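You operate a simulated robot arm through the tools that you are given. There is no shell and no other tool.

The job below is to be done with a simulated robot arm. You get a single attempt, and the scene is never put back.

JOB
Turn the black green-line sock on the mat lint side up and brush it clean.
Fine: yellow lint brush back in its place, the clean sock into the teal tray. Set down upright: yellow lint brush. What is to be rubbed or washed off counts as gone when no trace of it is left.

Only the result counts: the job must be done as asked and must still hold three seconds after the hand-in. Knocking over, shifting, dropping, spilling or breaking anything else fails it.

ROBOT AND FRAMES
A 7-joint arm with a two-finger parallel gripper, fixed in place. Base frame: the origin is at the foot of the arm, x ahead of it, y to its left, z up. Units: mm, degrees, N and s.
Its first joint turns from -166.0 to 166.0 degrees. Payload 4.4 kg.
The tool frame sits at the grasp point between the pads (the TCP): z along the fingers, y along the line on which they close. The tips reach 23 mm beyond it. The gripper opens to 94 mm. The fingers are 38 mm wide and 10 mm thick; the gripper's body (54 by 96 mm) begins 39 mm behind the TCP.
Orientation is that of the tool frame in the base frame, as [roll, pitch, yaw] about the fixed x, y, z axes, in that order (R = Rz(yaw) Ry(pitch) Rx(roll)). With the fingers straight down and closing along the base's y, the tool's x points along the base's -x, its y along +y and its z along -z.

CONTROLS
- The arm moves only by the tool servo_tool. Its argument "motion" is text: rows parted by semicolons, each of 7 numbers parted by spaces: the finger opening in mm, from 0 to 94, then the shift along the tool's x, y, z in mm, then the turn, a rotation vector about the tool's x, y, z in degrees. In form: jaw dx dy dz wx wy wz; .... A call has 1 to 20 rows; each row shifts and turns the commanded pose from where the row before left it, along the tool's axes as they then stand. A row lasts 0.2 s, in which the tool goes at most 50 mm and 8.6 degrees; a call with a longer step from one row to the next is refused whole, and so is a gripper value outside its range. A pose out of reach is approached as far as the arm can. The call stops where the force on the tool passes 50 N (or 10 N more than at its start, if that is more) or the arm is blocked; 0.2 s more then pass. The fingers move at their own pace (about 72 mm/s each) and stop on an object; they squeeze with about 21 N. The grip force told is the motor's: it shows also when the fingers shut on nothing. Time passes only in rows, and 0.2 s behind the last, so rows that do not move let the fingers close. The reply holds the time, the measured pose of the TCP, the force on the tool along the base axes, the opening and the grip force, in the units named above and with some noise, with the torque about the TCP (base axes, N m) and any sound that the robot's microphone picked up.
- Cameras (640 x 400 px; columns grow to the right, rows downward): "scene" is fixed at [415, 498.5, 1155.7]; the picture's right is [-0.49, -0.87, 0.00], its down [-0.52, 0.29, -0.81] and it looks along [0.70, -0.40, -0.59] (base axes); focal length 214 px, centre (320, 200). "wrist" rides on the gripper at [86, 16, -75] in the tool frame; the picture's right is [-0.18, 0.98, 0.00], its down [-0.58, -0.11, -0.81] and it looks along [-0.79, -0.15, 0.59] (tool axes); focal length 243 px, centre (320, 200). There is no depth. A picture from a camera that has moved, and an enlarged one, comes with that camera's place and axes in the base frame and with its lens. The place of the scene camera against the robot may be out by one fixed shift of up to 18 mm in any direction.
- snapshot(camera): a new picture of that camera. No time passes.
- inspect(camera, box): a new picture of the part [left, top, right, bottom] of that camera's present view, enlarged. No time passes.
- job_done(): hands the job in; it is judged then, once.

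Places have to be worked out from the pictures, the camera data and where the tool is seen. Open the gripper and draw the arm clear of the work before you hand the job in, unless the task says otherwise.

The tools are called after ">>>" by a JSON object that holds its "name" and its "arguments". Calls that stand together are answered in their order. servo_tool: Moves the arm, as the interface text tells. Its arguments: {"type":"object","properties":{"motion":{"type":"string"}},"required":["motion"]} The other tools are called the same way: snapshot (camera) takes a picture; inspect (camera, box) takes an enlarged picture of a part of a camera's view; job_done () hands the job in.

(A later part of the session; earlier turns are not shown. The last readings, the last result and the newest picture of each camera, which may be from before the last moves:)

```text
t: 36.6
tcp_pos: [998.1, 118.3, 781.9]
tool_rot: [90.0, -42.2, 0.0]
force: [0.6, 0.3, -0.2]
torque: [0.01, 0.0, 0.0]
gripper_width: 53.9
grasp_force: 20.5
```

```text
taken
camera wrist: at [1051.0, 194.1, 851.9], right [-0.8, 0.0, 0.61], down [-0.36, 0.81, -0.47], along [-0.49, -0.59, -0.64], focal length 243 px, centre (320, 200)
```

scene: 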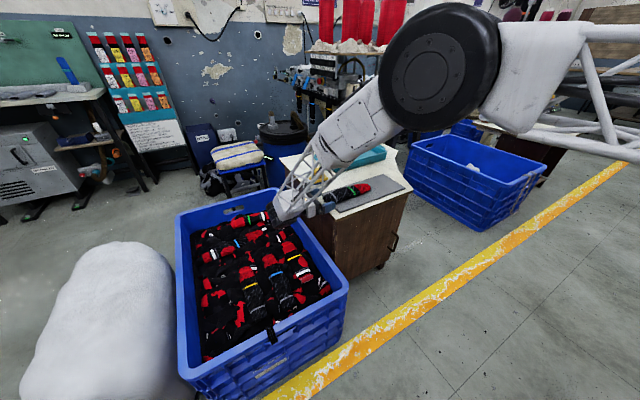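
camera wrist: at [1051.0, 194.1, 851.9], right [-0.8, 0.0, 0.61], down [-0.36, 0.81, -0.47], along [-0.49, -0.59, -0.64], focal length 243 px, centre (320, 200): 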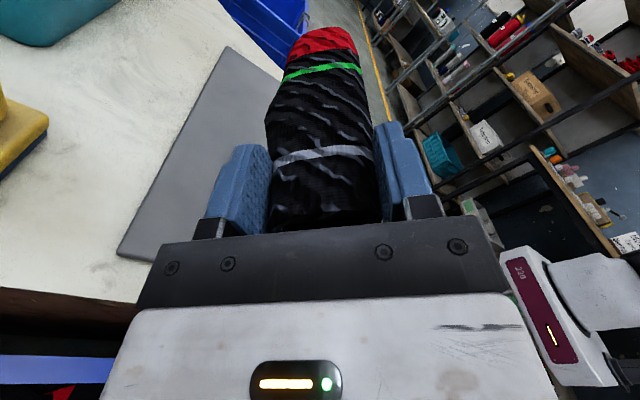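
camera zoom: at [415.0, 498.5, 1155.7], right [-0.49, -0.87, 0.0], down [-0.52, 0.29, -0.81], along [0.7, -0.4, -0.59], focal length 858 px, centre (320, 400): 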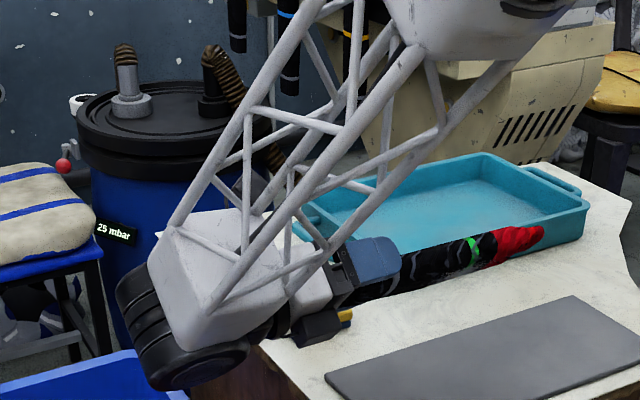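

48° done with tracking intact. Continue.

>>> {"name": "servo_tool", "arguments": {"motion": "10 0 0 0 0 0 -8;10 0 0 0 0 0 -8;10 0 0 0 0 0 -8;10 0 0 0 0 0 -8;10 0 0 0 0 0 -8;10 0 0 0 0 0 -8;10 0 0 0 0 0 0"}}

>>> {"name": "inspect", "arguments": {"camera": "scene", "box": [240, 100, 400, 200]}}

```text
t: 38.2
tcp_pos: [997.3, 119.4, 782.8]
tool_rot: [90.0, 5.8, -0.1]
force: [-0.2, 0.5, -0.1]
torque: [0.03, -0.01, -0.01]
gripper_width: 53.5
grasp_force: 20.8
```

```text
4.00 times, centred on (320, 150) of scene
camera zoom: at [415.0, 498.5, 1155.7], right [-0.49, -0.87, 0.0], down [-0.52, 0.29, -0.81], along [0.7, -0.4, -0.59], focal length 858 px, centre (320, 400)
```

zoom: 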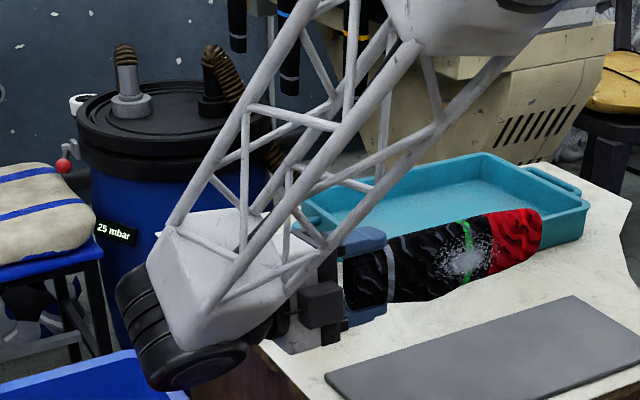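

Lint patch seen on the underside near the green stripe, so the flip is right. Continue the rotation.

>>> {"name": "servo_tool", "arguments": {"motion": "10 0 0 0 0 0 -8;10 0 0 0 0 0 -8;10 0 0 0 0 0 -8;10 0 0 0 0 0 -8;10 0 0 0 0 0 -8;10 0 0 0 0 0 0"}}

>>> {"name": "inspect", "arguments": {"camera": "scene", "box": [240, 100, 400, 200]}}

```text
t: 39.6
tcp_pos: [997.7, 118.5, 783.6]
tool_rot: [90.1, 45.7, 0.0]
force: [0.5, 0.5, 1.2]
torque: [0.16, 0.01, -0.05]
gripper_width: 53.6
grasp_force: 20.8
```

```text
4.00 times, centred on (320, 150) of scene
camera zoom: at [415.0, 498.5, 1155.7], right [-0.49, -0.87, 0.0], down [-0.52, 0.29, -0.81], along [0.7, -0.4, -0.59], focal length 858 px, centre (320, 400)
```

zoom: 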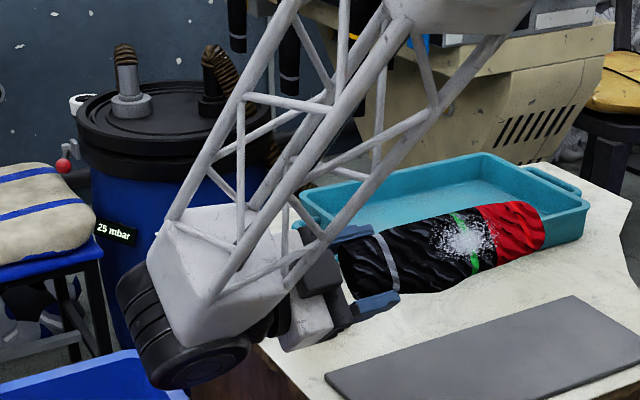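

46° past horizontal; 44° remain.

>>> {"name": "servo_tool", "arguments": {"motion": "10 0 0 0 0 0 -8;10 0 0 0 0 0 -8;10 0 0 0 0 0 -8;10 0 0 0 0 0 -8;10 0 0 0 0 0 -8;10 0 0 0 0 0 -4;10 0 0 0 0 0 0"}}

>>> {"name": "inspect", "arguments": {"camera": "scene", "box": [240, 100, 400, 200]}}

>>> {"name": "snapshot", "arguments": {"camera": "wrist"}}

```text
t: 41.2
tcp_pos: [996.8, 118.3, 781.6]
tool_rot: [90.1, 45.7, 0.0]
force: [0.7, 1.1, 0.0]
torque: [0.05, 0.02, -0.01]
gripper_width: 53.7
grasp_force: 20.9
out of reach, approached as far as the arm can: row 1, 2, 3, 4, 5, 6
```

```text
4.00 times, centred on (320, 150) of scene
camera zoom: at [415.0, 498.5, 1155.7], right [-0.49, -0.87, 0.0], down [-0.52, 0.29, -0.81], along [0.7, -0.4, -0.59], focal length 858 px, centre (320, 400)
```

zoom: 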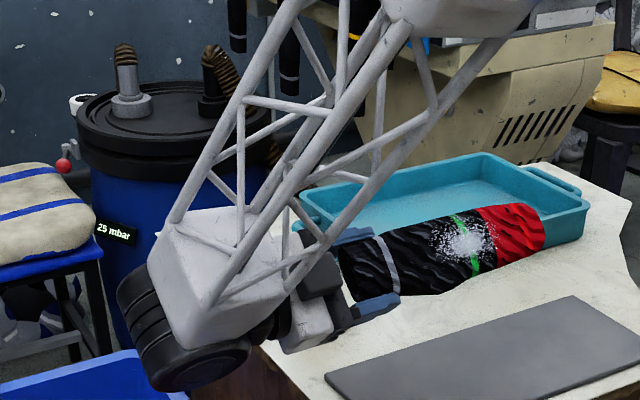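

```text
taken
camera wrist: at [1069.0, 193.4, 730.6], right [0.58, 0.0, 0.82], down [-0.48, 0.81, 0.34], along [-0.66, -0.59, 0.46], focal length 243 px, centre (320, 200)
```

wrist: 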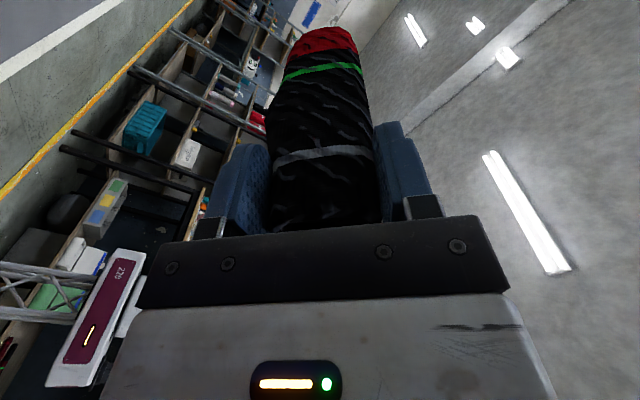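

The last joint hits its limit at 134° of roll. I'll reverse and roll the other way round, checking as I go.

>>> {"name": "servo_tool", "arguments": {"motion": "10 0 0 0 0 0 8;10 0 0 0 0 0 8;10 0 0 0 0 0 8;10 0 0 0 0 0 8;10 0 0 0 0 0 8;10 0 0 0 0 0 8;10 0 0 0 0 0 8;10 0 0 0 0 0 8;10 0 0 0 0 0 8;10 0 0 0 0 0 8;10 0 0 0 0 0 8;10 0 0 0 0 0 0"}}

```text
t: 43.8
tcp_pos: [997.6, 118.9, 780.8]
tool_rot: [90.0, -42.3, 0.0]
force: [-0.4, -0.2, -0.5]
torque: [0.04, 0.01, -0.02]
gripper_width: 53.7
grasp_force: 21.0
```

Tracking is good. Continue back through the top and beyond, in stages.

>>> {"name": "servo_tool", "arguments": {"motion": "10 0 0 0 0 0 8;10 0 0 0 0 0 8;10 0 0 0 0 0 8;10 0 0 0 0 0 8;10 0 0 0 0 0 8;10 0 0 0 0 0 8;10 0 0 0 0 0 8;10 0 0 0 0 0 8;10 0 0 0 0 0 8;10 0 0 0 0 0 0"}}

>>> {"name": "inspect", "arguments": {"camera": "scene", "box": [240, 100, 400, 200]}}

>>> {"name": "snapshot", "arguments": {"camera": "wrist"}}

```text
t: 46.0
tcp_pos: [996.7, 118.5, 781.6]
tool_rot: [-90.0, -65.8, -180.0]
force: [0.0, 0.3, -0.9]
torque: [0.03, -0.01, -0.01]
gripper_width: 53.5
grasp_force: 20.5
```

```text
4.00 times, centred on (320, 150) of scene
camera zoom: at [415.0, 498.5, 1155.7], right [-0.49, -0.87, 0.0], down [-0.52, 0.29, -0.81], along [0.7, -0.4, -0.59], focal length 858 px, centre (320, 400)
```

zoom: 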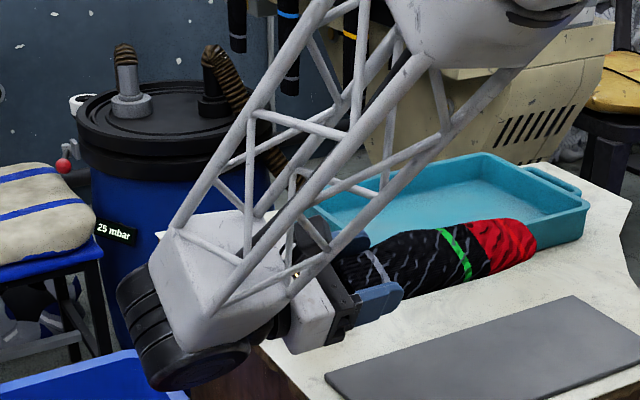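

```text
taken
camera wrist: at [946.8, 193.9, 853.6], right [-0.82, 0.0, -0.57], down [0.34, 0.81, -0.48], along [0.46, -0.59, -0.66], focal length 243 px, centre (320, 200)
```

wrist: 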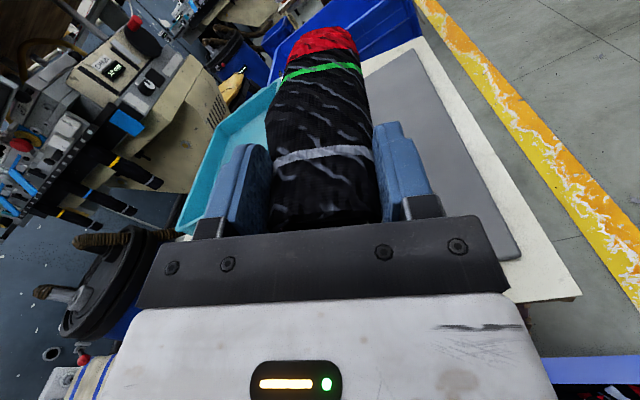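

Camera is passing near the forearm; no resistance so far. Continue in smaller stages.

>>> {"name": "servo_tool", "arguments": {"motion": "10 0 0 0 0 0 8;10 0 0 0 0 0 8;10 0 0 0 0 0 8;10 0 0 0 0 0 8;10 0 0 0 0 0 8;10 0 0 0 0 0 0"}}

>>> {"name": "inspect", "arguments": {"camera": "scene", "box": [240, 100, 400, 200]}}

```text
t: 47.4
tcp_pos: [997.7, 118.2, 781.4]
tool_rot: [-90.0, -25.7, 179.9]
force: [0.5, -0.3, 0.3]
torque: [0.02, 0.01, 0.02]
gripper_width: 53.6
grasp_force: 21.1
```

```text
4.00 times, centred on (320, 150) of scene
camera zoom: at [415.0, 498.5, 1155.7], right [-0.49, -0.87, 0.0], down [-0.52, 0.29, -0.81], along [0.7, -0.4, -0.59], focal length 858 px, centre (320, 400)
```

zoom: 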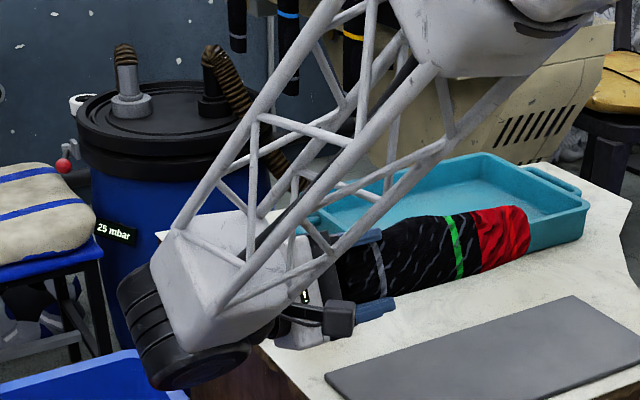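

The camera has passed the forearm. Continue the remaining ~116°.

>>> {"name": "servo_tool", "arguments": {"motion": "10 0 0 0 0 0 8;10 0 0 0 0 0 8;10 0 0 0 0 0 8;10 0 0 0 0 0 8;10 0 0 0 0 0 8;10 0 0 0 0 0 8;10 0 0 0 0 0 8;10 0 0 0 0 0 8;10 0 0 0 0 0 8;10 0 0 0 0 0 8;10 0 0 0 0 0 8;10 0 0 0 0 0 8;10 0 0 0 0 0 8;10 0 0 0 0 0 8;10 0 0 0 0 0 3.5;10 0 0 0 0 0 0"}}

>>> {"name": "inspect", "arguments": {"camera": "scene", "box": [240, 100, 400, 200]}}

>>> {"name": "snapshot", "arguments": {"camera": "wrist"}}

```text
t: 50.8
tcp_pos: [998.4, 119.2, 782.0]
tool_rot: [-91.8, 89.7, 178.2]
force: [0.0, 0.7, -0.5]
torque: [0.05, 0.01, -0.04]
gripper_width: 54.0
grasp_force: 21.3
```

```text
4.00 times, centred on (320, 150) of scene
camera zoom: at [415.0, 498.5, 1155.7], right [-0.49, -0.87, 0.0], down [-0.52, 0.29, -0.81], along [0.7, -0.4, -0.59], focal length 858 px, centre (320, 400)
```

zoom: 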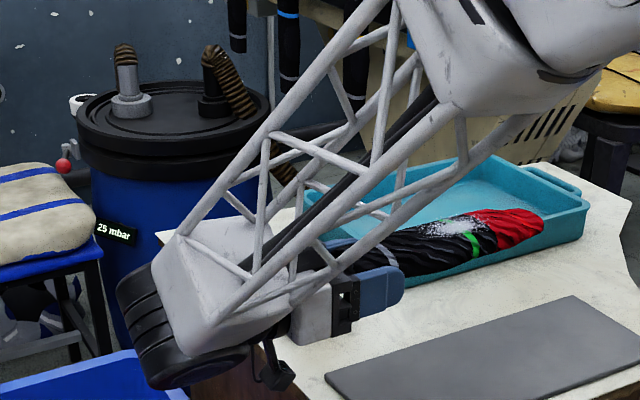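

```text
taken
camera wrist: at [1013.5, 194.2, 695.3], right [0.98, 0.0, 0.18], down [-0.11, 0.81, 0.58], along [-0.15, -0.59, 0.79], focal length 243 px, centre (320, 200)
```

wrist: 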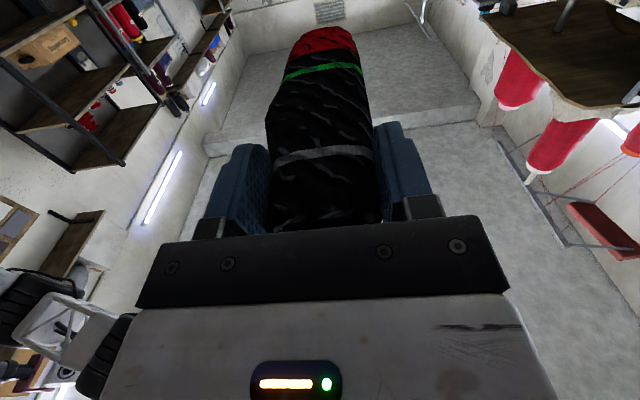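

The sock is now lint side up, held level. I lower it: fast to ~657, then step gently.

>>> {"name": "servo_tool", "arguments": {"motion": "10 40 0 0 0 0 0;10 40 0 0 0 0 0;10 30 0 0 0 0 0;10 15 0 0 0 0 0;10 0 0 0 0 0 0"}}

>>> {"name": "inspect", "arguments": {"camera": "scene", "box": [240, 120, 400, 220]}}

```text
t: 52.0
tcp_pos: [997.7, 119.6, 655.9]
tool_rot: [-93.3, 89.7, 176.7]
force: [-0.5, -0.1, -0.6]
torque: [0.04, 0.0, 0.01]
gripper_width: 53.8
grasp_force: 20.9
```

```text
4.00 times, centred on (320, 170) of scene
camera zoom: at [415.0, 498.5, 1155.7], right [-0.49, -0.87, 0.0], down [-0.52, 0.29, -0.81], along [0.7, -0.4, -0.59], focal length 858 px, centre (320, 320)
```

zoom: 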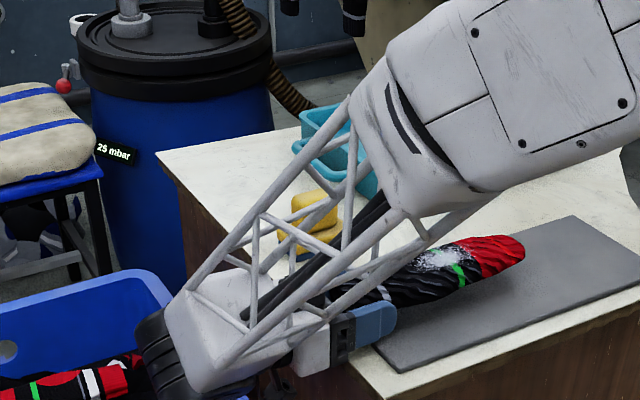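

No contact yet at z≈656; step down carefully.

>>> {"name": "servo_tool", "arguments": {"motion": "10 2 0 0 0 0 0;10 2 0 0 0 0 0;10 0 0 0 0 0 0"}}

>>> {"name": "servo_tool", "arguments": {"motion": "10 2 0 0 0 0 0;10 0 0 0 0 0 0"}}

>>> {"name": "inspect", "arguments": {"camera": "scene", "box": [320, 160, 400, 210]}}

```text
t: 52.8
tcp_pos: [996.8, 119.4, 651.8]
tool_rot: [-92.2, 89.8, 177.7]
force: [-0.3, -0.2, 0.3]
torque: [0.05, -0.01, 0.03]
gripper_width: 53.5
grasp_force: 21.4
```

```text
t: 53.4
tcp_pos: [997.1, 118.6, 651.3]
tool_rot: [-92.2, 89.9, 177.8]
force: [-0.2, 0.6, -0.6]
torque: [0.02, 0.0, -0.01]
gripper_width: 53.8
grasp_force: 20.9
```

```text
8.00 times, centred on (360, 185) of scene
camera zoom: at [415.0, 498.5, 1155.7], right [-0.49, -0.87, 0.0], down [-0.52, 0.29, -0.81], along [0.7, -0.4, -0.59], focal length 1716 px, centre (0, 320)
```

zoom: 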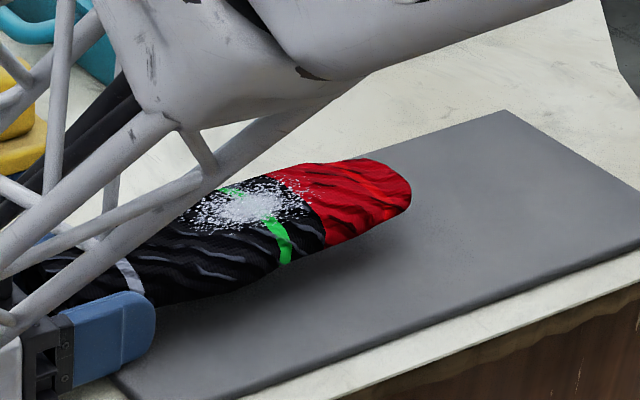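

The sock still hovers slightly. I tip the nose down a few degrees so the toe touches first.

>>> {"name": "servo_tool", "arguments": {"motion": "10 0 0 0 0 2 0;10 0 0 0 0 2 0;10 0 0 0 0 0 0"}}

>>> {"name": "inspect", "arguments": {"camera": "scene", "box": [320, 160, 400, 210]}}

```text
t: 54.2
tcp_pos: [997.4, 118.5, 651.3]
tool_rot: [-176.6, 86.0, 93.3]
force: [0.6, 0.0, -0.2]
torque: [0.02, 0.02, 0.0]
gripper_width: 53.8
grasp_force: 21.0
```

```text
8.00 times, centred on (360, 185) of scene
camera zoom: at [415.0, 498.5, 1155.7], right [-0.49, -0.87, 0.0], down [-0.52, 0.29, -0.81], along [0.7, -0.4, -0.59], focal length 1716 px, centre (0, 320)
```

zoom: 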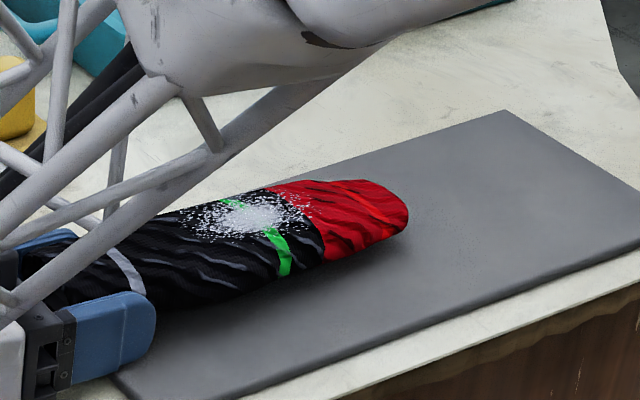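

Toe nearly on the mat; tip a touch more.

>>> {"name": "servo_tool", "arguments": {"motion": "10 0 0 0 0 1 0;10 1 0 0 0 1 0;10 0 0 0 0 0 0"}}

>>> {"name": "inspect", "arguments": {"camera": "scene", "box": [320, 160, 400, 210]}}

```text
t: 55.0
tcp_pos: [997.9, 118.2, 649.0]
tool_rot: [-177.9, 84.0, 92.0]
force: [-0.6, -0.6, 4.2]
torque: [-0.75, -0.09, -0.1]
gripper_width: 53.7
grasp_force: 21.3
```

```text
8.00 times, centred on (360, 185) of scene
camera zoom: at [415.0, 498.5, 1155.7], right [-0.49, -0.87, 0.0], down [-0.52, 0.29, -0.81], along [0.7, -0.4, -0.59], focal length 1716 px, centre (0, 320)
```

zoom: 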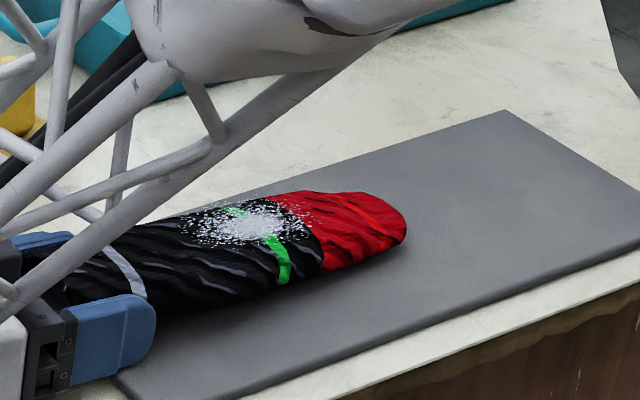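

Toe touches (4 N). Open the fingers and back straight out.

>>> {"name": "servo_tool", "arguments": {"motion": "60 0 0 0 0 0 0;70 0 0 0 0 0 0;94 0 0 0 0 0 0;94 0 0 0 0 0 0"}}

>>> {"name": "inspect", "arguments": {"camera": "scene", "box": [320, 160, 400, 210]}}

```text
t: 56.0
tcp_pos: [996.4, 117.0, 649.6]
tool_rot: [-178.0, 84.0, 92.1]
force: [-6.6, 2.2, 7.1]
torque: [-0.12, -0.24, -0.01]
gripper_width: 91.2
grasp_force: 0.0
```

```text
8.00 times, centred on (360, 185) of scene
camera zoom: at [415.0, 498.5, 1155.7], right [-0.49, -0.87, 0.0], down [-0.52, 0.29, -0.81], along [0.7, -0.4, -0.59], focal length 1716 px, centre (0, 320)
```

zoom: 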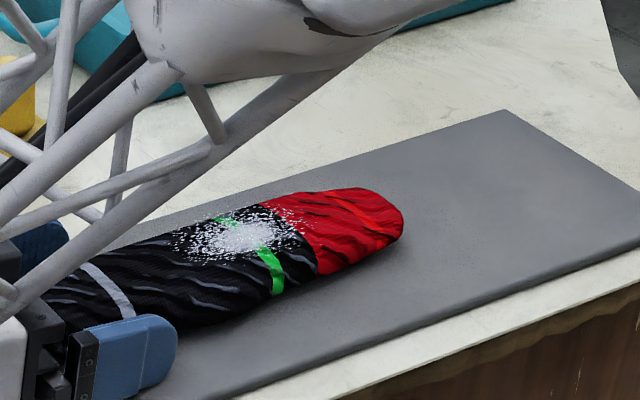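

Settled lint side up. A finger is lightly touching the mat, so I raise slightly and withdraw along +y.

>>> {"name": "servo_tool", "arguments": {"motion": "94 -2 0 0 0 0 0;94 -1 0 -15 0 0 0;94 0 0 -25 0 0 0;94 0 0 -35 0 0 0;94 0 0 -40 0 0 0;94 0 0 0 0 0 0"}}

>>> {"name": "snapshot", "arguments": {"camera": "scene"}}

>>> {"name": "inspect", "arguments": {"camera": "scene", "box": [300, 140, 428, 220]}}

```text
t: 57.4
tcp_pos: [996.9, 231.8, 666.1]
tool_rot: [-177.7, 84.0, 92.2]
force: [-0.1, 0.1, 0.5]
torque: [0.0, -0.03, 0.0]
gripper_width: 94.1
grasp_force: 0.1
```

```text
taken
```

scene: 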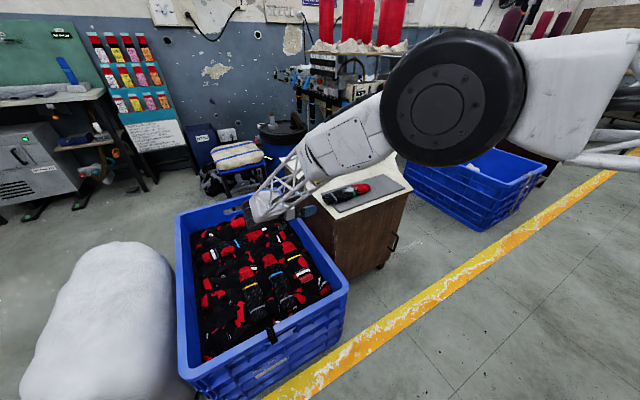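

```text
5.00 times, centred on (364, 180) of scene
camera zoom: at [415.0, 498.5, 1155.7], right [-0.49, -0.87, 0.0], down [-0.52, 0.29, -0.81], along [0.7, -0.4, -0.59], focal length 1072 px, centre (100, 300)
```

zoom: 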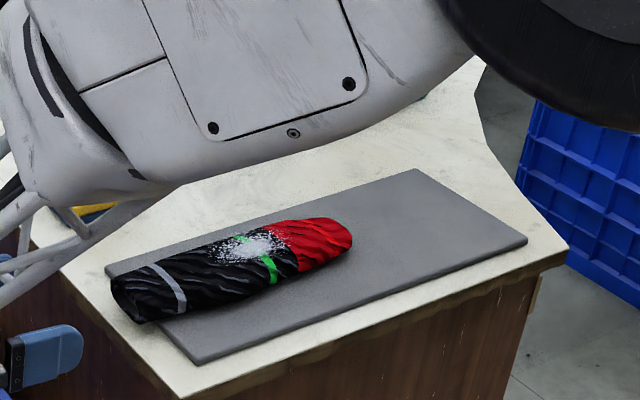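

Flip successful. Raise the hand and rotate it back to pointing down.

>>> {"name": "servo_tool", "arguments": {"motion": "94 -40 0 0 0 0 0;94 -40 0 0 0 0 0;94 -40 0 0 0 0 0;94 -40 0 0 0 0 0;94 0 0 0 0 8 0;94 0 0 0 0 8 0;94 0 0 0 0 8 0;94 0 0 0 0 8 0;94 0 0 0 0 8 0;94 0 0 0 0 8 0;94 0 0 0 0 8 0;94 0 0 0 0 8 0;94 0 0 0 0 8 0;94 0 0 0 0 8 0;94 0 0 0 0 4 0;94 0 0 0 0 0 0"}}

>>> {"name": "snapshot", "arguments": {"camera": "wrist"}}

>>> {"name": "snapshot", "arguments": {"camera": "scene"}}

```text
t: 60.8
tcp_pos: [998.4, 215.8, 821.2]
tool_rot: [-179.8, -0.1, 89.9]
force: [0.1, -0.9, 1.3]
torque: [0.0, -0.03, 0.02]
gripper_width: 93.9
grasp_force: 0.1
```

```text
taken
camera wrist: at [1014.2, 302.2, 897.6], right [0.98, -0.18, 0.0], down [-0.11, -0.58, 0.81], along [-0.15, -0.79, -0.59], focal length 243 px, centre (320, 200)
```

wrist: 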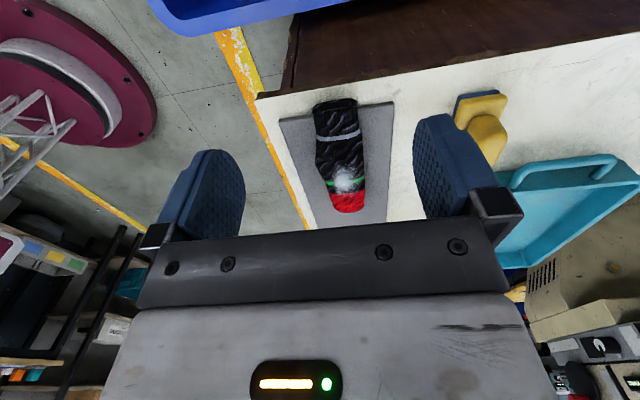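

```text
taken
```

scene: 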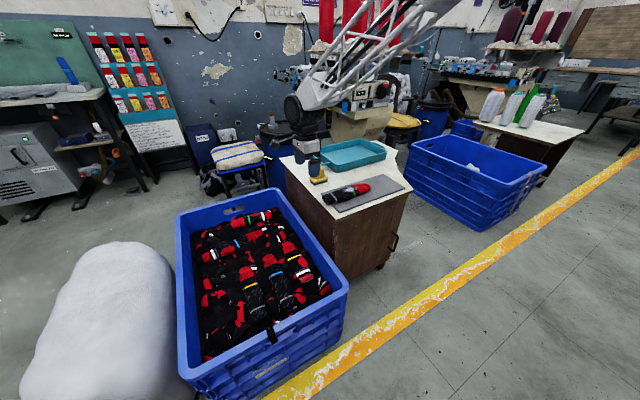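

Now approach the brush: view it from just above for handle dimensions.

>>> {"name": "servo_tool", "arguments": {"motion": "94 -13 43 0 0 0 0;94 -13 43 10 0 0 0;94 -14 43 20 0 0 0;94 -14 43 20 0 0 0;94 0 0 10 0 0 0;94 0 0 0 0 0 0"}}

>>> {"name": "snapshot", "arguments": {"camera": "wrist"}}

>>> {"name": "inspect", "arguments": {"camera": "scene", "box": [280, 120, 408, 200]}}

```text
t: 62.2
tcp_pos: [1171.9, 159.6, 762.2]
tool_rot: [-179.8, 0.0, 90.0]
force: [-0.8, 0.1, 0.3]
torque: [0.0, -0.03, -0.01]
gripper_width: 93.9
grasp_force: 0.1
```

```text
taken
camera wrist: at [1187.9, 245.9, 837.5], right [0.98, -0.18, 0.0], down [-0.11, -0.58, 0.81], along [-0.15, -0.79, -0.59], focal length 243 px, centre (320, 200)
```

wrist: 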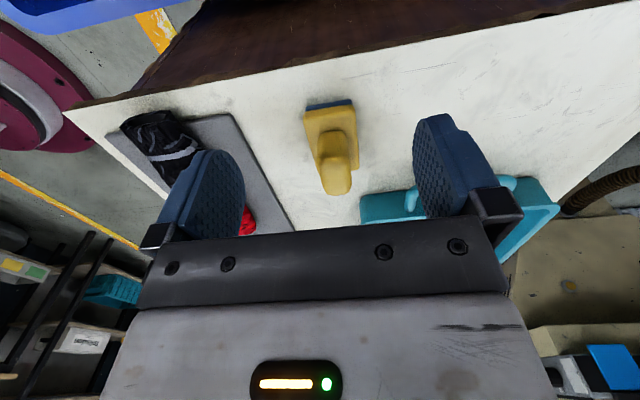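

```text
5.00 times, centred on (344, 160) of scene
camera zoom: at [415.0, 498.5, 1155.7], right [-0.49, -0.87, 0.0], down [-0.52, 0.29, -0.81], along [0.7, -0.4, -0.59], focal length 1072 px, centre (200, 400)
```

zoom: 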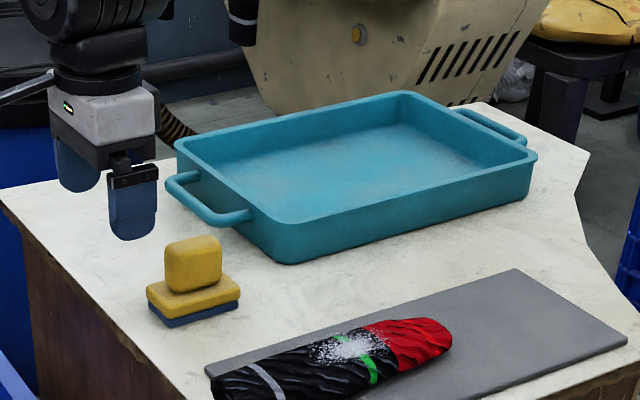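

>>> {"name": "inspect", "arguments": {"camera": "wrist", "box": [270, 80, 398, 210]}}

>>> {"name": "inspect", "arguments": {"camera": "scene", "box": [300, 160, 348, 190]}}

```text
3.08 times, centred on (334, 145) of wrist
camera zoom: at [1187.9, 245.9, 837.5], right [0.98, -0.18, 0.0], down [-0.11, -0.58, 0.81], along [-0.15, -0.79, -0.59], focal length 746 px, centre (277, 369)
```

zoom: 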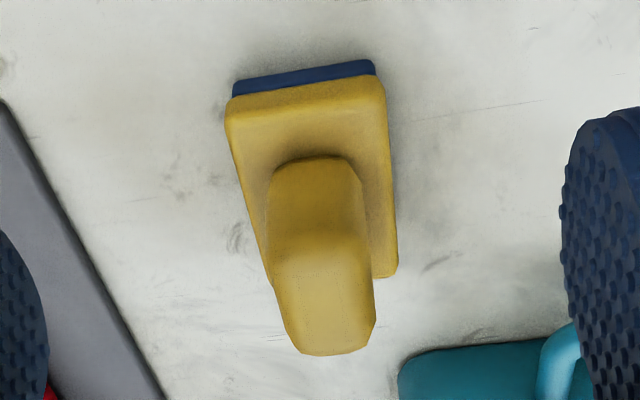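

```text
13.33 times, centred on (324, 175) of scene
camera zoom: at [415.0, 498.5, 1155.7], right [-0.49, -0.87, 0.0], down [-0.52, 0.29, -0.81], along [0.7, -0.4, -0.59], focal length 2860 px, centre (267, 533)
```

zoom: 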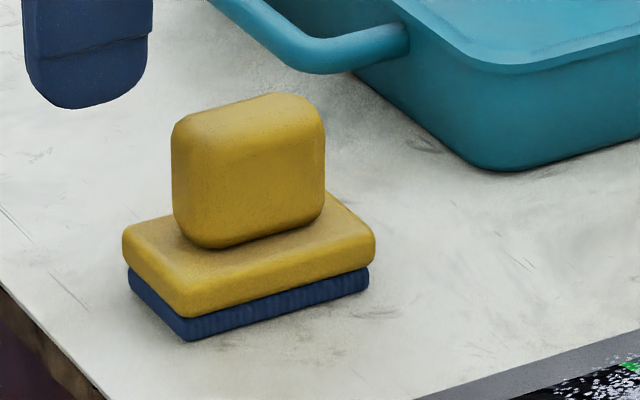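

Handle: x≈1156–1186, y≈52–94, top z≈690; base centre ≈(1172,76). Move over it, open to 70, descend so tips stay just above the base plate.

>>> {"name": "servo_tool", "arguments": {"motion": "72 -40 0 0 0 0 0;70 -44.5 -1 0 0 0 0;70 0 0 30 0 0 0;70 0 0 30 0 0 0;70 0 0 0 0 0 0"}}

>>> {"name": "inspect", "arguments": {"camera": "scene", "box": [290, 140, 354, 190]}}

>>> {"name": "snapshot", "arguments": {"camera": "wrist"}}

```text
t: 63.4
tcp_pos: [1170.1, 77.1, 700.7]
tool_rot: [-179.7, 0.0, 90.0]
force: [0.2, 1.0, 0.4]
torque: [0.01, -0.01, 0.0]
gripper_width: 69.9
grasp_force: 0.1
```

```text
8.00 times, centred on (322, 165) of scene
camera zoom: at [415.0, 498.5, 1155.7], right [-0.49, -0.87, 0.0], down [-0.52, 0.29, -0.81], along [0.7, -0.4, -0.59], focal length 1716 px, centre (304, 480)
```

zoom: 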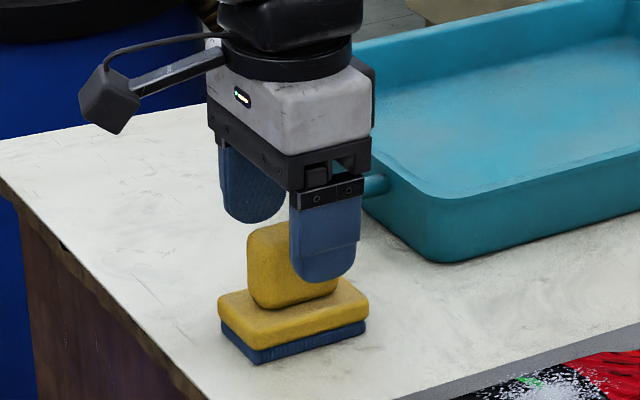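

```text
taken
camera wrist: at [1186.5, 164.5, 775.8], right [0.98, -0.18, 0.0], down [-0.11, -0.58, 0.81], along [-0.15, -0.79, -0.59], focal length 243 px, centre (320, 200)
```

wrist: 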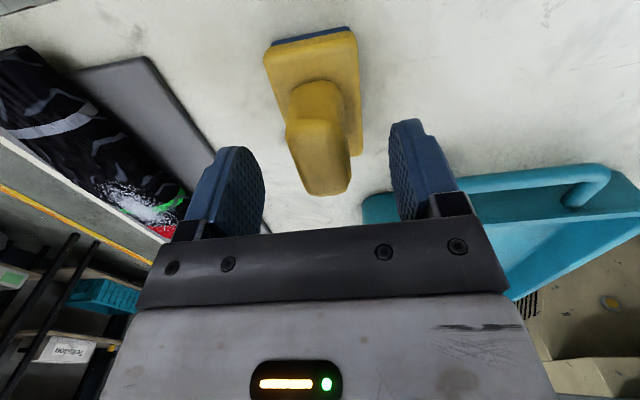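

Aligned. Descend 27 mm.

>>> {"name": "servo_tool", "arguments": {"motion": "70 0 0 15 0 0 0;70 0 0 8 0 0 0;70 0 0 4 0 0 0;70 0 0 0 0 0 0"}}

>>> {"name": "inspect", "arguments": {"camera": "scene", "box": [290, 140, 354, 190]}}

>>> {"name": "snapshot", "arguments": {"camera": "wrist"}}

```text
t: 64.4
tcp_pos: [1169.3, 77.1, 675.3]
tool_rot: [-179.8, -0.1, 90.0]
force: [0.5, -0.3, 0.5]
torque: [-0.02, 0.03, 0.01]
gripper_width: 69.9
grasp_force: 0.2
```

```text
8.00 times, centred on (322, 165) of scene
camera zoom: at [415.0, 498.5, 1155.7], right [-0.49, -0.87, 0.0], down [-0.52, 0.29, -0.81], along [0.7, -0.4, -0.59], focal length 1716 px, centre (304, 480)
```

zoom: 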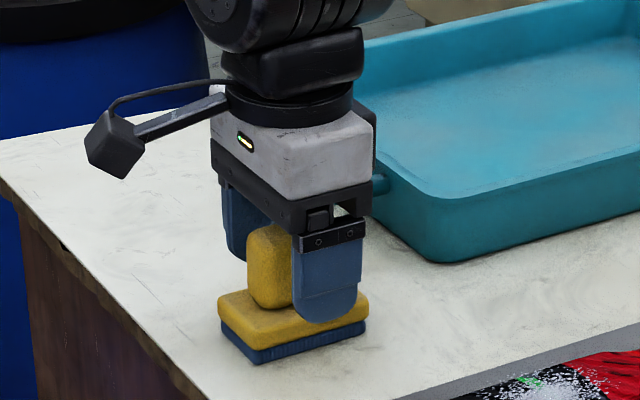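

```text
taken
camera wrist: at [1185.4, 163.7, 750.1], right [0.98, -0.18, 0.0], down [-0.11, -0.58, 0.81], along [-0.15, -0.79, -0.59], focal length 243 px, centre (320, 200)
```

wrist: 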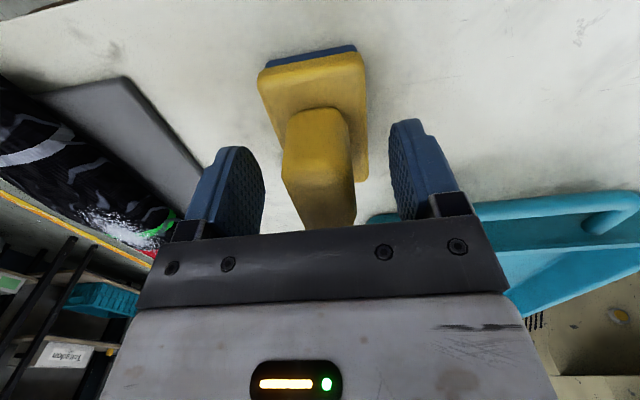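

Good. Close gently on the handle.

>>> {"name": "servo_tool", "arguments": {"motion": "50 0 0 0 0 0 0;36 0 0 0 0 0 0;25 0 0 0 0 0 0;15 0 0 0 0 0 0;10 0 0 0 0 0 0;10 0 0 0 0 0 0"}}

>>> {"name": "inspect", "arguments": {"camera": "scene", "box": [290, 140, 354, 190]}}

```text
t: 65.8
tcp_pos: [1168.6, 76.5, 675.5]
tool_rot: [-179.8, 0.0, 90.1]
force: [-1.1, -0.1, 1.9]
torque: [0.06, -0.1, 0.04]
gripper_width: 29.8
grasp_force: 20.8
```

```text
8.00 times, centred on (322, 165) of scene
camera zoom: at [415.0, 498.5, 1155.7], right [-0.49, -0.87, 0.0], down [-0.52, 0.29, -0.81], along [0.7, -0.4, -0.59], focal length 1716 px, centre (304, 480)
```

zoom: 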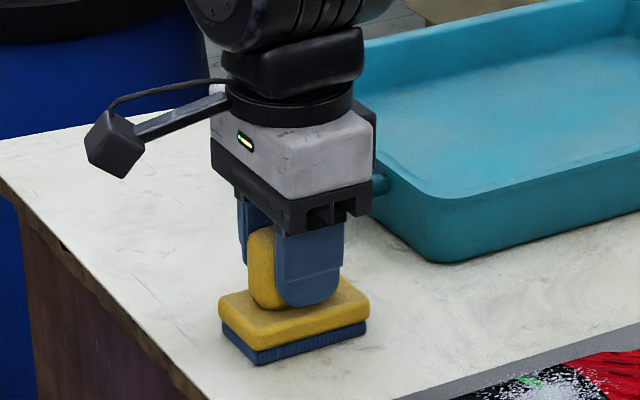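

Brush gripped (29.8 mm) at about (1169, 77, 675.4), to be returned there. Lift it and carry it over the lint near (1001, 25).

>>> {"name": "servo_tool", "arguments": {"motion": "10 0 0 -10 0 0 0;10 0 0 -40 0 0 0;10 0 0 -40 0 0 0;10 -13 -42 0 0 0 0;10 -13 -42 0 0 0 0;10 -13 -42 0 0 0 0;10 -13 -42 0 0 0 0;10 0 0 0 0 0 0"}}

>>> {"name": "inspect", "arguments": {"camera": "scene", "box": [300, 120, 428, 200]}}

>>> {"name": "snapshot", "arguments": {"camera": "wrist"}}

```text
t: 67.6
tcp_pos: [1002.7, 28.9, 763.6]
tool_rot: [-179.9, 0.1, 90.0]
force: [-0.1, -0.2, 0.3]
torque: [0.01, -0.05, 0.02]
gripper_width: 29.4
grasp_force: 20.9
```

```text
5.00 times, centred on (364, 160) of scene
camera zoom: at [415.0, 498.5, 1155.7], right [-0.49, -0.87, 0.0], down [-0.52, 0.29, -0.81], along [0.7, -0.4, -0.59], focal length 1072 px, centre (100, 400)
```

zoom: 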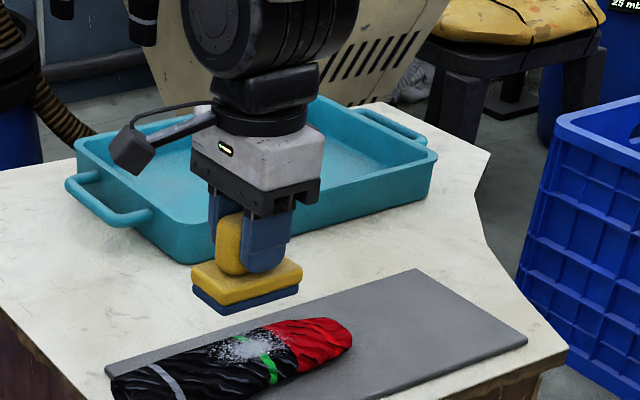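

```text
taken
camera wrist: at [1019.0, 114.8, 838.6], right [0.98, -0.18, 0.0], down [-0.11, -0.58, 0.81], along [-0.15, -0.79, -0.59], focal length 243 px, centre (320, 200)
```

wrist: 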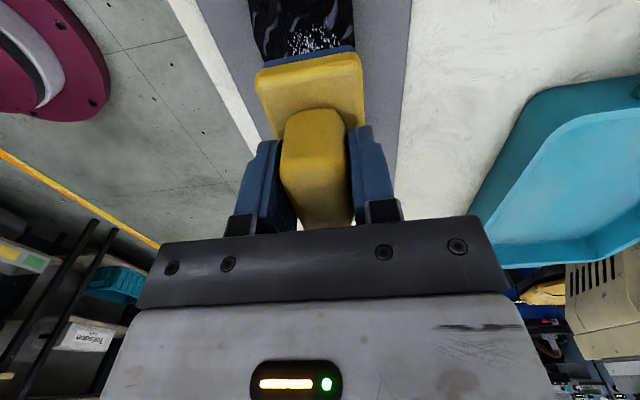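

Brush is above the lint. Lower toward the sock top, then feel for contact.

>>> {"name": "servo_tool", "arguments": {"motion": "10 0 0 20 0 0 0;10 0 0 12 0 0 0;10 0 0 0 0 0 0"}}

>>> {"name": "servo_tool", "arguments": {"motion": "10 0 0 2 0 0 0;10 0 0 2 0 0 0;10 0 0 0 0 0 0"}}

>>> {"name": "inspect", "arguments": {"camera": "scene", "box": [320, 150, 400, 200]}}

```text
t: 68.4
tcp_pos: [1001.6, 26.7, 733.2]
tool_rot: [-179.9, -0.1, 90.0]
force: [0.6, 0.5, -0.8]
torque: [0.02, 0.02, -0.01]
gripper_width: 29.8
grasp_force: 21.2
```

```text
t: 69.2
tcp_pos: [1001.0, 27.2, 730.8]
tool_rot: [-179.8, 0.0, 90.0]
force: [0.0, -0.4, 0.1]
torque: [0.0, 0.02, 0.0]
gripper_width: 29.8
grasp_force: 20.7
```

```text
8.00 times, centred on (360, 175) of scene
camera zoom: at [415.0, 498.5, 1155.7], right [-0.49, -0.87, 0.0], down [-0.52, 0.29, -0.81], along [0.7, -0.4, -0.59], focal length 1716 px, centre (0, 400)
```

zoom: 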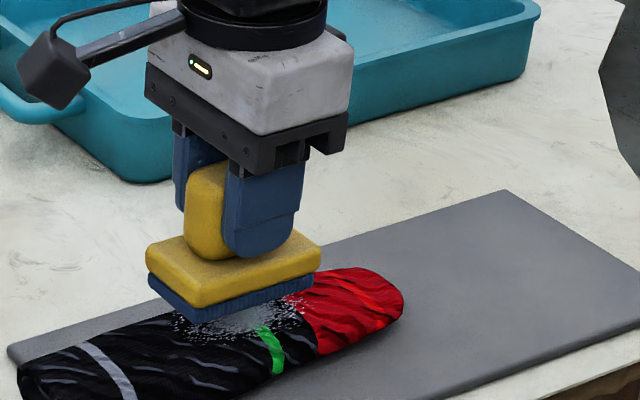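

Still hovering. Step down more with force checks.

>>> {"name": "servo_tool", "arguments": {"motion": "10 0 0 3 0 0 0;10 0 0 3 0 0 0;10 0 0 0 0 0 0"}}

>>> {"name": "servo_tool", "arguments": {"motion": "10 0 0 2 0 0 0;10 0 0 0 0 0 0"}}

>>> {"name": "servo_tool", "arguments": {"motion": "10 0 0 2 0 0 0;10 0 0 0 0 0 0"}}

```text
t: 70.0
tcp_pos: [999.2, 26.8, 724.3]
tool_rot: [-179.7, -0.1, 90.0]
force: [0.4, -1.0, -1.4]
torque: [0.01, -0.04, 0.0]
gripper_width: 29.8
grasp_force: 21.1
```

```text
t: 70.6
tcp_pos: [999.6, 27.1, 721.5]
tool_rot: [-179.8, 0.1, 90.0]
force: [0.1, 0.3, -0.8]
torque: [-0.01, 0.01, 0.0]
gripper_width: 29.8
grasp_force: 20.9
```

```text
t: 71.2
tcp_pos: [999.9, 25.9, 720.6]
tool_rot: [-179.9, 0.1, 90.1]
force: [0.0, 0.2, -1.1]
torque: [-0.01, -0.01, -0.02]
gripper_width: 29.5
grasp_force: 21.2
```

>>> {"name": "inspect", "arguments": {"camera": "scene", "box": [320, 150, 400, 200]}}

>>> {"name": "servo_tool", "arguments": {"motion": "10 0 0 2 0 0 0;10 0 0 0 0 0 0"}}

>>> {"name": "servo_tool", "arguments": {"motion": "10 0 0 2 0 0 0;10 0 0 0 0 0 0"}}

```text
8.00 times, centred on (360, 175) of scene
camera zoom: at [415.0, 498.5, 1155.7], right [-0.49, -0.87, 0.0], down [-0.52, 0.29, -0.81], along [0.7, -0.4, -0.59], focal length 1716 px, centre (0, 400)
```

zoom: 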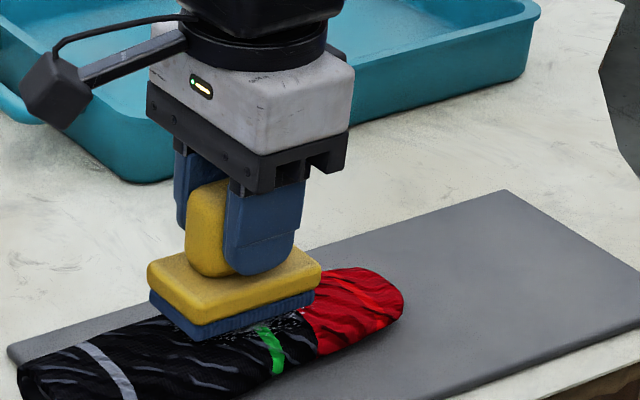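

```text
t: 71.8
tcp_pos: [1000.0, 26.9, 718.2]
tool_rot: [-179.8, 0.0, 90.1]
force: [0.7, 0.7, -1.8]
torque: [-0.02, 0.03, 0.01]
gripper_width: 29.6
grasp_force: 21.0
```

```text
t: 72.4
tcp_pos: [1000.2, 26.4, 716.3]
tool_rot: [-179.8, 0.1, 90.1]
force: [0.1, -0.3, -0.5]
torque: [0.04, 0.0, 0.02]
gripper_width: 29.8
grasp_force: 20.9
```

>>> {"name": "servo_tool", "arguments": {"motion": "10 0 0 2 0 0 0;10 0 0 0 0 0 0"}}

>>> {"name": "servo_tool", "arguments": {"motion": "10 0 0 2 0 0 0;10 0 0 0 0 0 0"}}

>>> {"name": "servo_tool", "arguments": {"motion": "10 0 0 1.5 0 0 0;10 0 0 0 0 0 0"}}

>>> {"name": "inspect", "arguments": {"camera": "scene", "box": [320, 150, 400, 200]}}

```text
t: 73.0
tcp_pos: [1000.4, 26.9, 716.1]
tool_rot: [-179.9, 0.0, 89.9]
force: [1.3, 0.1, -0.7]
torque: [0.02, -0.01, -0.03]
gripper_width: 29.8
grasp_force: 20.6
```

```text
t: 73.6
tcp_pos: [1000.4, 25.8, 711.9]
tool_rot: [-179.8, 0.0, 90.0]
force: [0.0, -0.9, -0.8]
torque: [-0.02, 0.0, 0.0]
gripper_width: 29.8
grasp_force: 21.2
```

```text
t: 74.2
tcp_pos: [1000.3, 26.2, 710.0]
tool_rot: [-179.7, 0.0, 90.1]
force: [-2.0, -0.1, 3.2]
torque: [0.02, -0.04, 0.01]
gripper_width: 29.6
grasp_force: 21.3
```

```text
8.00 times, centred on (360, 175) of scene
camera zoom: at [415.0, 498.5, 1155.7], right [-0.49, -0.87, 0.0], down [-0.52, 0.29, -0.81], along [0.7, -0.4, -0.59], focal length 1716 px, centre (0, 400)
```

zoom: 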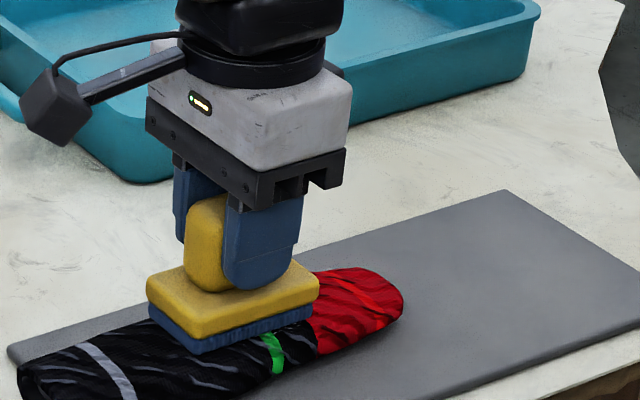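

Contact at z≈710 (3 N). Start gentle strokes along the sock.

>>> {"name": "servo_tool", "arguments": {"motion": "10 0 0 0.5 0 0 0;10 -10 0 0 0 0 0;10 -10 0 0 0 0 0;10 -10 0 0 0 0 0;10 10 0 0 0 0 0;10 10 0 0 0 0 0;10 10 0 0 0 0 0;10 10 0 0 0 0 0;10 10 0 0 0 0 0;10 10 0 0 0 0 0;10 -10 0 0 0 0 0;10 -10 0 0 0 0 0;10 -10 0 0 0 0 0;10 0 0 0 0 0 0"}}

>>> {"name": "inspect", "arguments": {"camera": "scene", "box": [320, 150, 400, 200]}}

```text
t: 77.2
tcp_pos: [999.1, 24.5, 710.7]
tool_rot: [-179.7, 0.0, 90.0]
force: [0.0, 1.5, 2.0]
torque: [0.01, -0.05, 0.07]
gripper_width: 29.4
grasp_force: 20.8
```

```text
8.00 times, centred on (360, 175) of scene
camera zoom: at [415.0, 498.5, 1155.7], right [-0.49, -0.87, 0.0], down [-0.52, 0.29, -0.81], along [0.7, -0.4, -0.59], focal length 1716 px, centre (0, 400)
```

zoom: 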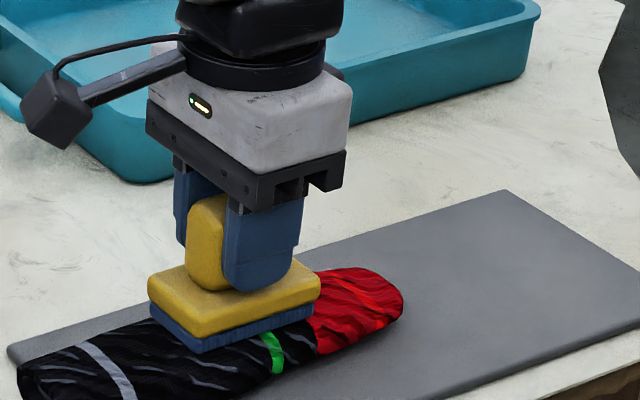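

Sock stayed put. Lift to inspect the result.

>>> {"name": "servo_tool", "arguments": {"motion": "10 0 0 -20 0 0 0;10 0 30 -40 0 0 0;10 20 40 0 0 0 0;10 20 40 0 0 0 0;10 0 0 0 0 0 0"}}

>>> {"name": "inspect", "arguments": {"camera": "scene", "box": [320, 160, 400, 210]}}

>>> {"name": "inspect", "arguments": {"camera": "wrist", "box": [60, 0, 320, 180]}}

```text
t: 78.4
tcp_pos: [1113.2, 67.0, 770.7]
tool_rot: [-179.8, 0.0, 90.0]
force: [-0.8, 0.2, -0.9]
torque: [-0.02, -0.01, 0.02]
gripper_width: 29.9
grasp_force: 21.3
```

```text
8.00 times, centred on (360, 185) of scene
camera zoom: at [415.0, 498.5, 1155.7], right [-0.49, -0.87, 0.0], down [-0.52, 0.29, -0.81], along [0.7, -0.4, -0.59], focal length 1716 px, centre (0, 320)
```

zoom: 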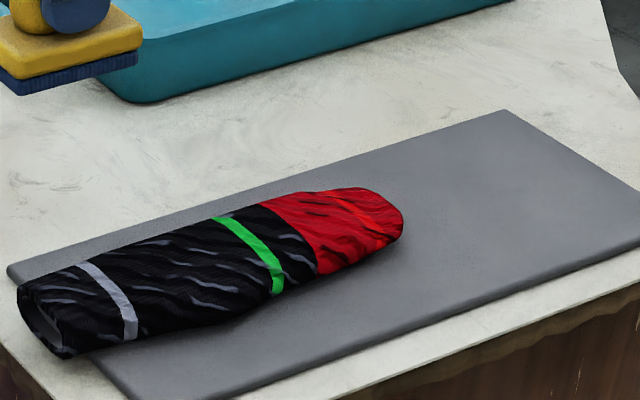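

```text
2.22 times, centred on (190, 90) of wrist
camera zoom: at [1129.2, 152.6, 844.3], right [0.98, -0.18, 0.0], down [-0.11, -0.58, 0.81], along [-0.15, -0.79, -0.59], focal length 539 px, centre (609, 444)
```

zoom: 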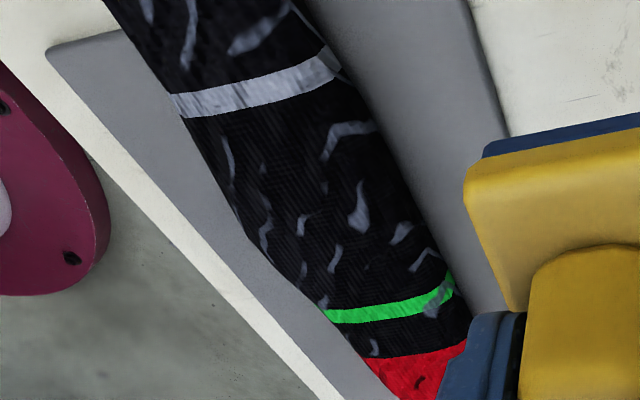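

The lint looks gone from the scene view; I zoom closer to check for traces.

>>> {"name": "inspect", "arguments": {"camera": "wrist", "box": [180, 70, 280, 180]}}

>>> {"name": "inspect", "arguments": {"camera": "scene", "box": [336, 178, 376, 203]}}

```text
3.64 times, centred on (230, 125) of wrist
camera zoom: at [1129.2, 152.6, 844.3], right [0.98, -0.18, 0.0], down [-0.11, -0.58, 0.81], along [-0.15, -0.79, -0.59], focal length 882 px, centre (647, 473)
```

zoom: 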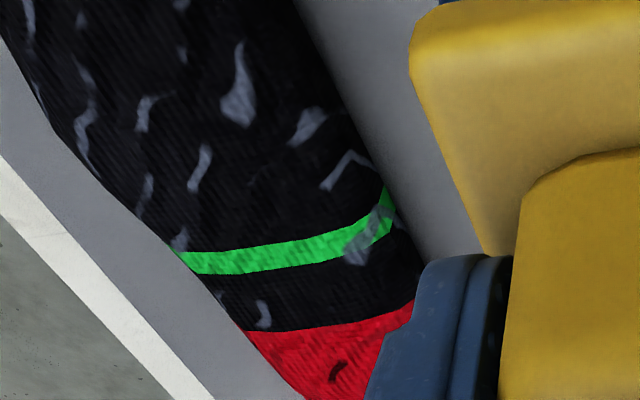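

```text
16.00 times, centred on (356, 190) of scene
camera zoom: at [415.0, 498.5, 1155.7], right [-0.49, -0.87, 0.0], down [-0.52, 0.29, -0.81], along [0.7, -0.4, -0.59], focal length 3432 px, centre (-256, 352)
```

zoom: 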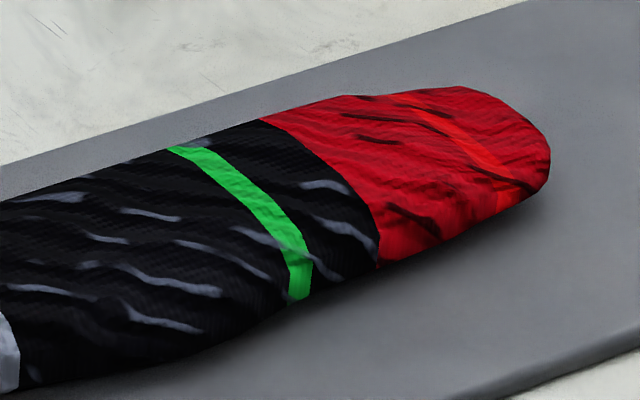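

The sock is clean. Return the brush: over its place, then lower.

>>> {"name": "servo_tool", "arguments": {"motion": "10 5 28 0 0 0 0;10 6 29 0 0 0 0;10 0 0 0 0 0 0;10 0 0 35 0 0 0;10 0 0 35 0 0 0;10 0 0 15 0 0 0;10 0 0 0 0 0 0"}}

>>> {"name": "inspect", "arguments": {"camera": "scene", "box": [290, 140, 354, 190]}}

```text
t: 80.0
tcp_pos: [1168.9, 77.9, 685.9]
tool_rot: [-179.9, 0.1, 89.9]
force: [-0.2, 0.8, -1.0]
torque: [-0.02, -0.03, -0.01]
gripper_width: 29.8
grasp_force: 20.8
```

```text
8.00 times, centred on (322, 165) of scene
camera zoom: at [415.0, 498.5, 1155.7], right [-0.49, -0.87, 0.0], down [-0.52, 0.29, -0.81], along [0.7, -0.4, -0.59], focal length 1716 px, centre (304, 480)
```

zoom: 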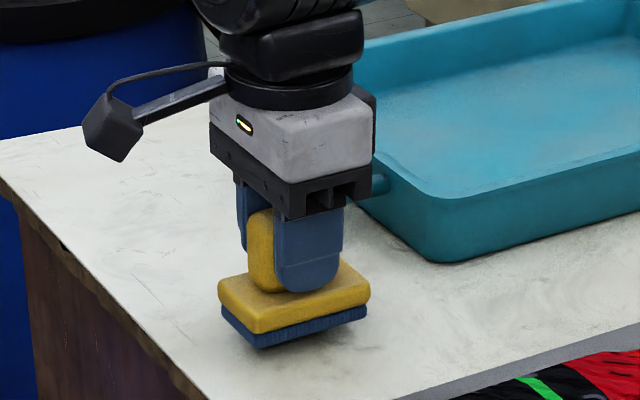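

Positioned right above its place; lower the last ~10 mm gently.

>>> {"name": "servo_tool", "arguments": {"motion": "10 -1 0 5 0 0 0;10 0 0 3 0 0 0;10 0 0 0 0 0 0"}}

>>> {"name": "servo_tool", "arguments": {"motion": "10 0 0 1 0 0 0;10 0 0 0 0 0 0"}}

>>> {"name": "servo_tool", "arguments": {"motion": "10 0 0 1 0 0 0;10 0 0 0 0 0 0"}}

```text
t: 80.8
tcp_pos: [1166.1, 76.5, 676.7]
tool_rot: [-179.8, 0.0, 90.1]
force: [-0.6, -0.1, -0.6]
torque: [0.01, 0.02, 0.02]
gripper_width: 29.8
grasp_force: 20.6
```

```text
t: 81.4
tcp_pos: [1167.3, 77.0, 675.0]
tool_rot: [-179.7, 0.0, 90.0]
force: [-0.3, 0.6, -0.7]
torque: [0.01, -0.05, 0.0]
gripper_width: 29.5
grasp_force: 20.6
```

```text
t: 82.0
tcp_pos: [1166.3, 77.0, 674.1]
tool_rot: [-179.8, 0.0, 90.0]
force: [-0.8, 0.9, -0.7]
torque: [0.02, 0.02, 0.0]
gripper_width: 29.4
grasp_force: 20.5
```

>>> {"name": "servo_tool", "arguments": {"motion": "10 0 2 1 0 0 0;10 0 0 0 0 0 0"}}

>>> {"name": "servo_tool", "arguments": {"motion": "10 0 0 1 0 0 0;10 0 0 0 0 0 0"}}

>>> {"name": "inspect", "arguments": {"camera": "scene", "box": [290, 140, 354, 190]}}

```text
t: 82.6
tcp_pos: [1170.7, 76.0, 674.5]
tool_rot: [-179.8, 0.0, 90.0]
force: [-1.9, 0.5, 7.3]
torque: [-0.08, -0.05, 0.03]
gripper_width: 29.8
grasp_force: 21.1
```

```text
t: 83.2
tcp_pos: [1170.1, 76.2, 674.8]
tool_rot: [-179.9, -0.1, 89.9]
force: [6.5, -0.1, 15.4]
torque: [-0.2, -0.29, 0.07]
gripper_width: 29.7
grasp_force: 21.1
```

```text
8.00 times, centred on (322, 165) of scene
camera zoom: at [415.0, 498.5, 1155.7], right [-0.49, -0.87, 0.0], down [-0.52, 0.29, -0.81], along [0.7, -0.4, -0.59], focal length 1716 px, centre (304, 480)
```

zoom: 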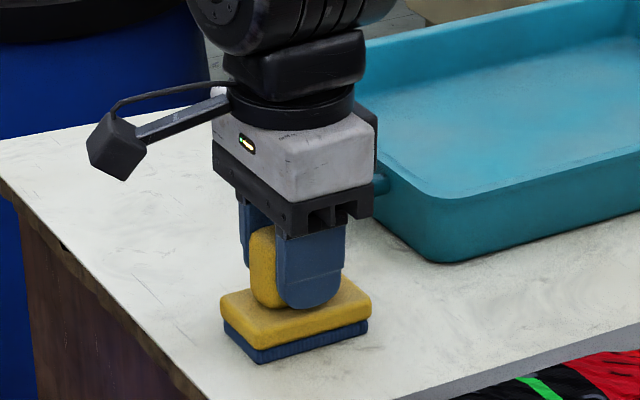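

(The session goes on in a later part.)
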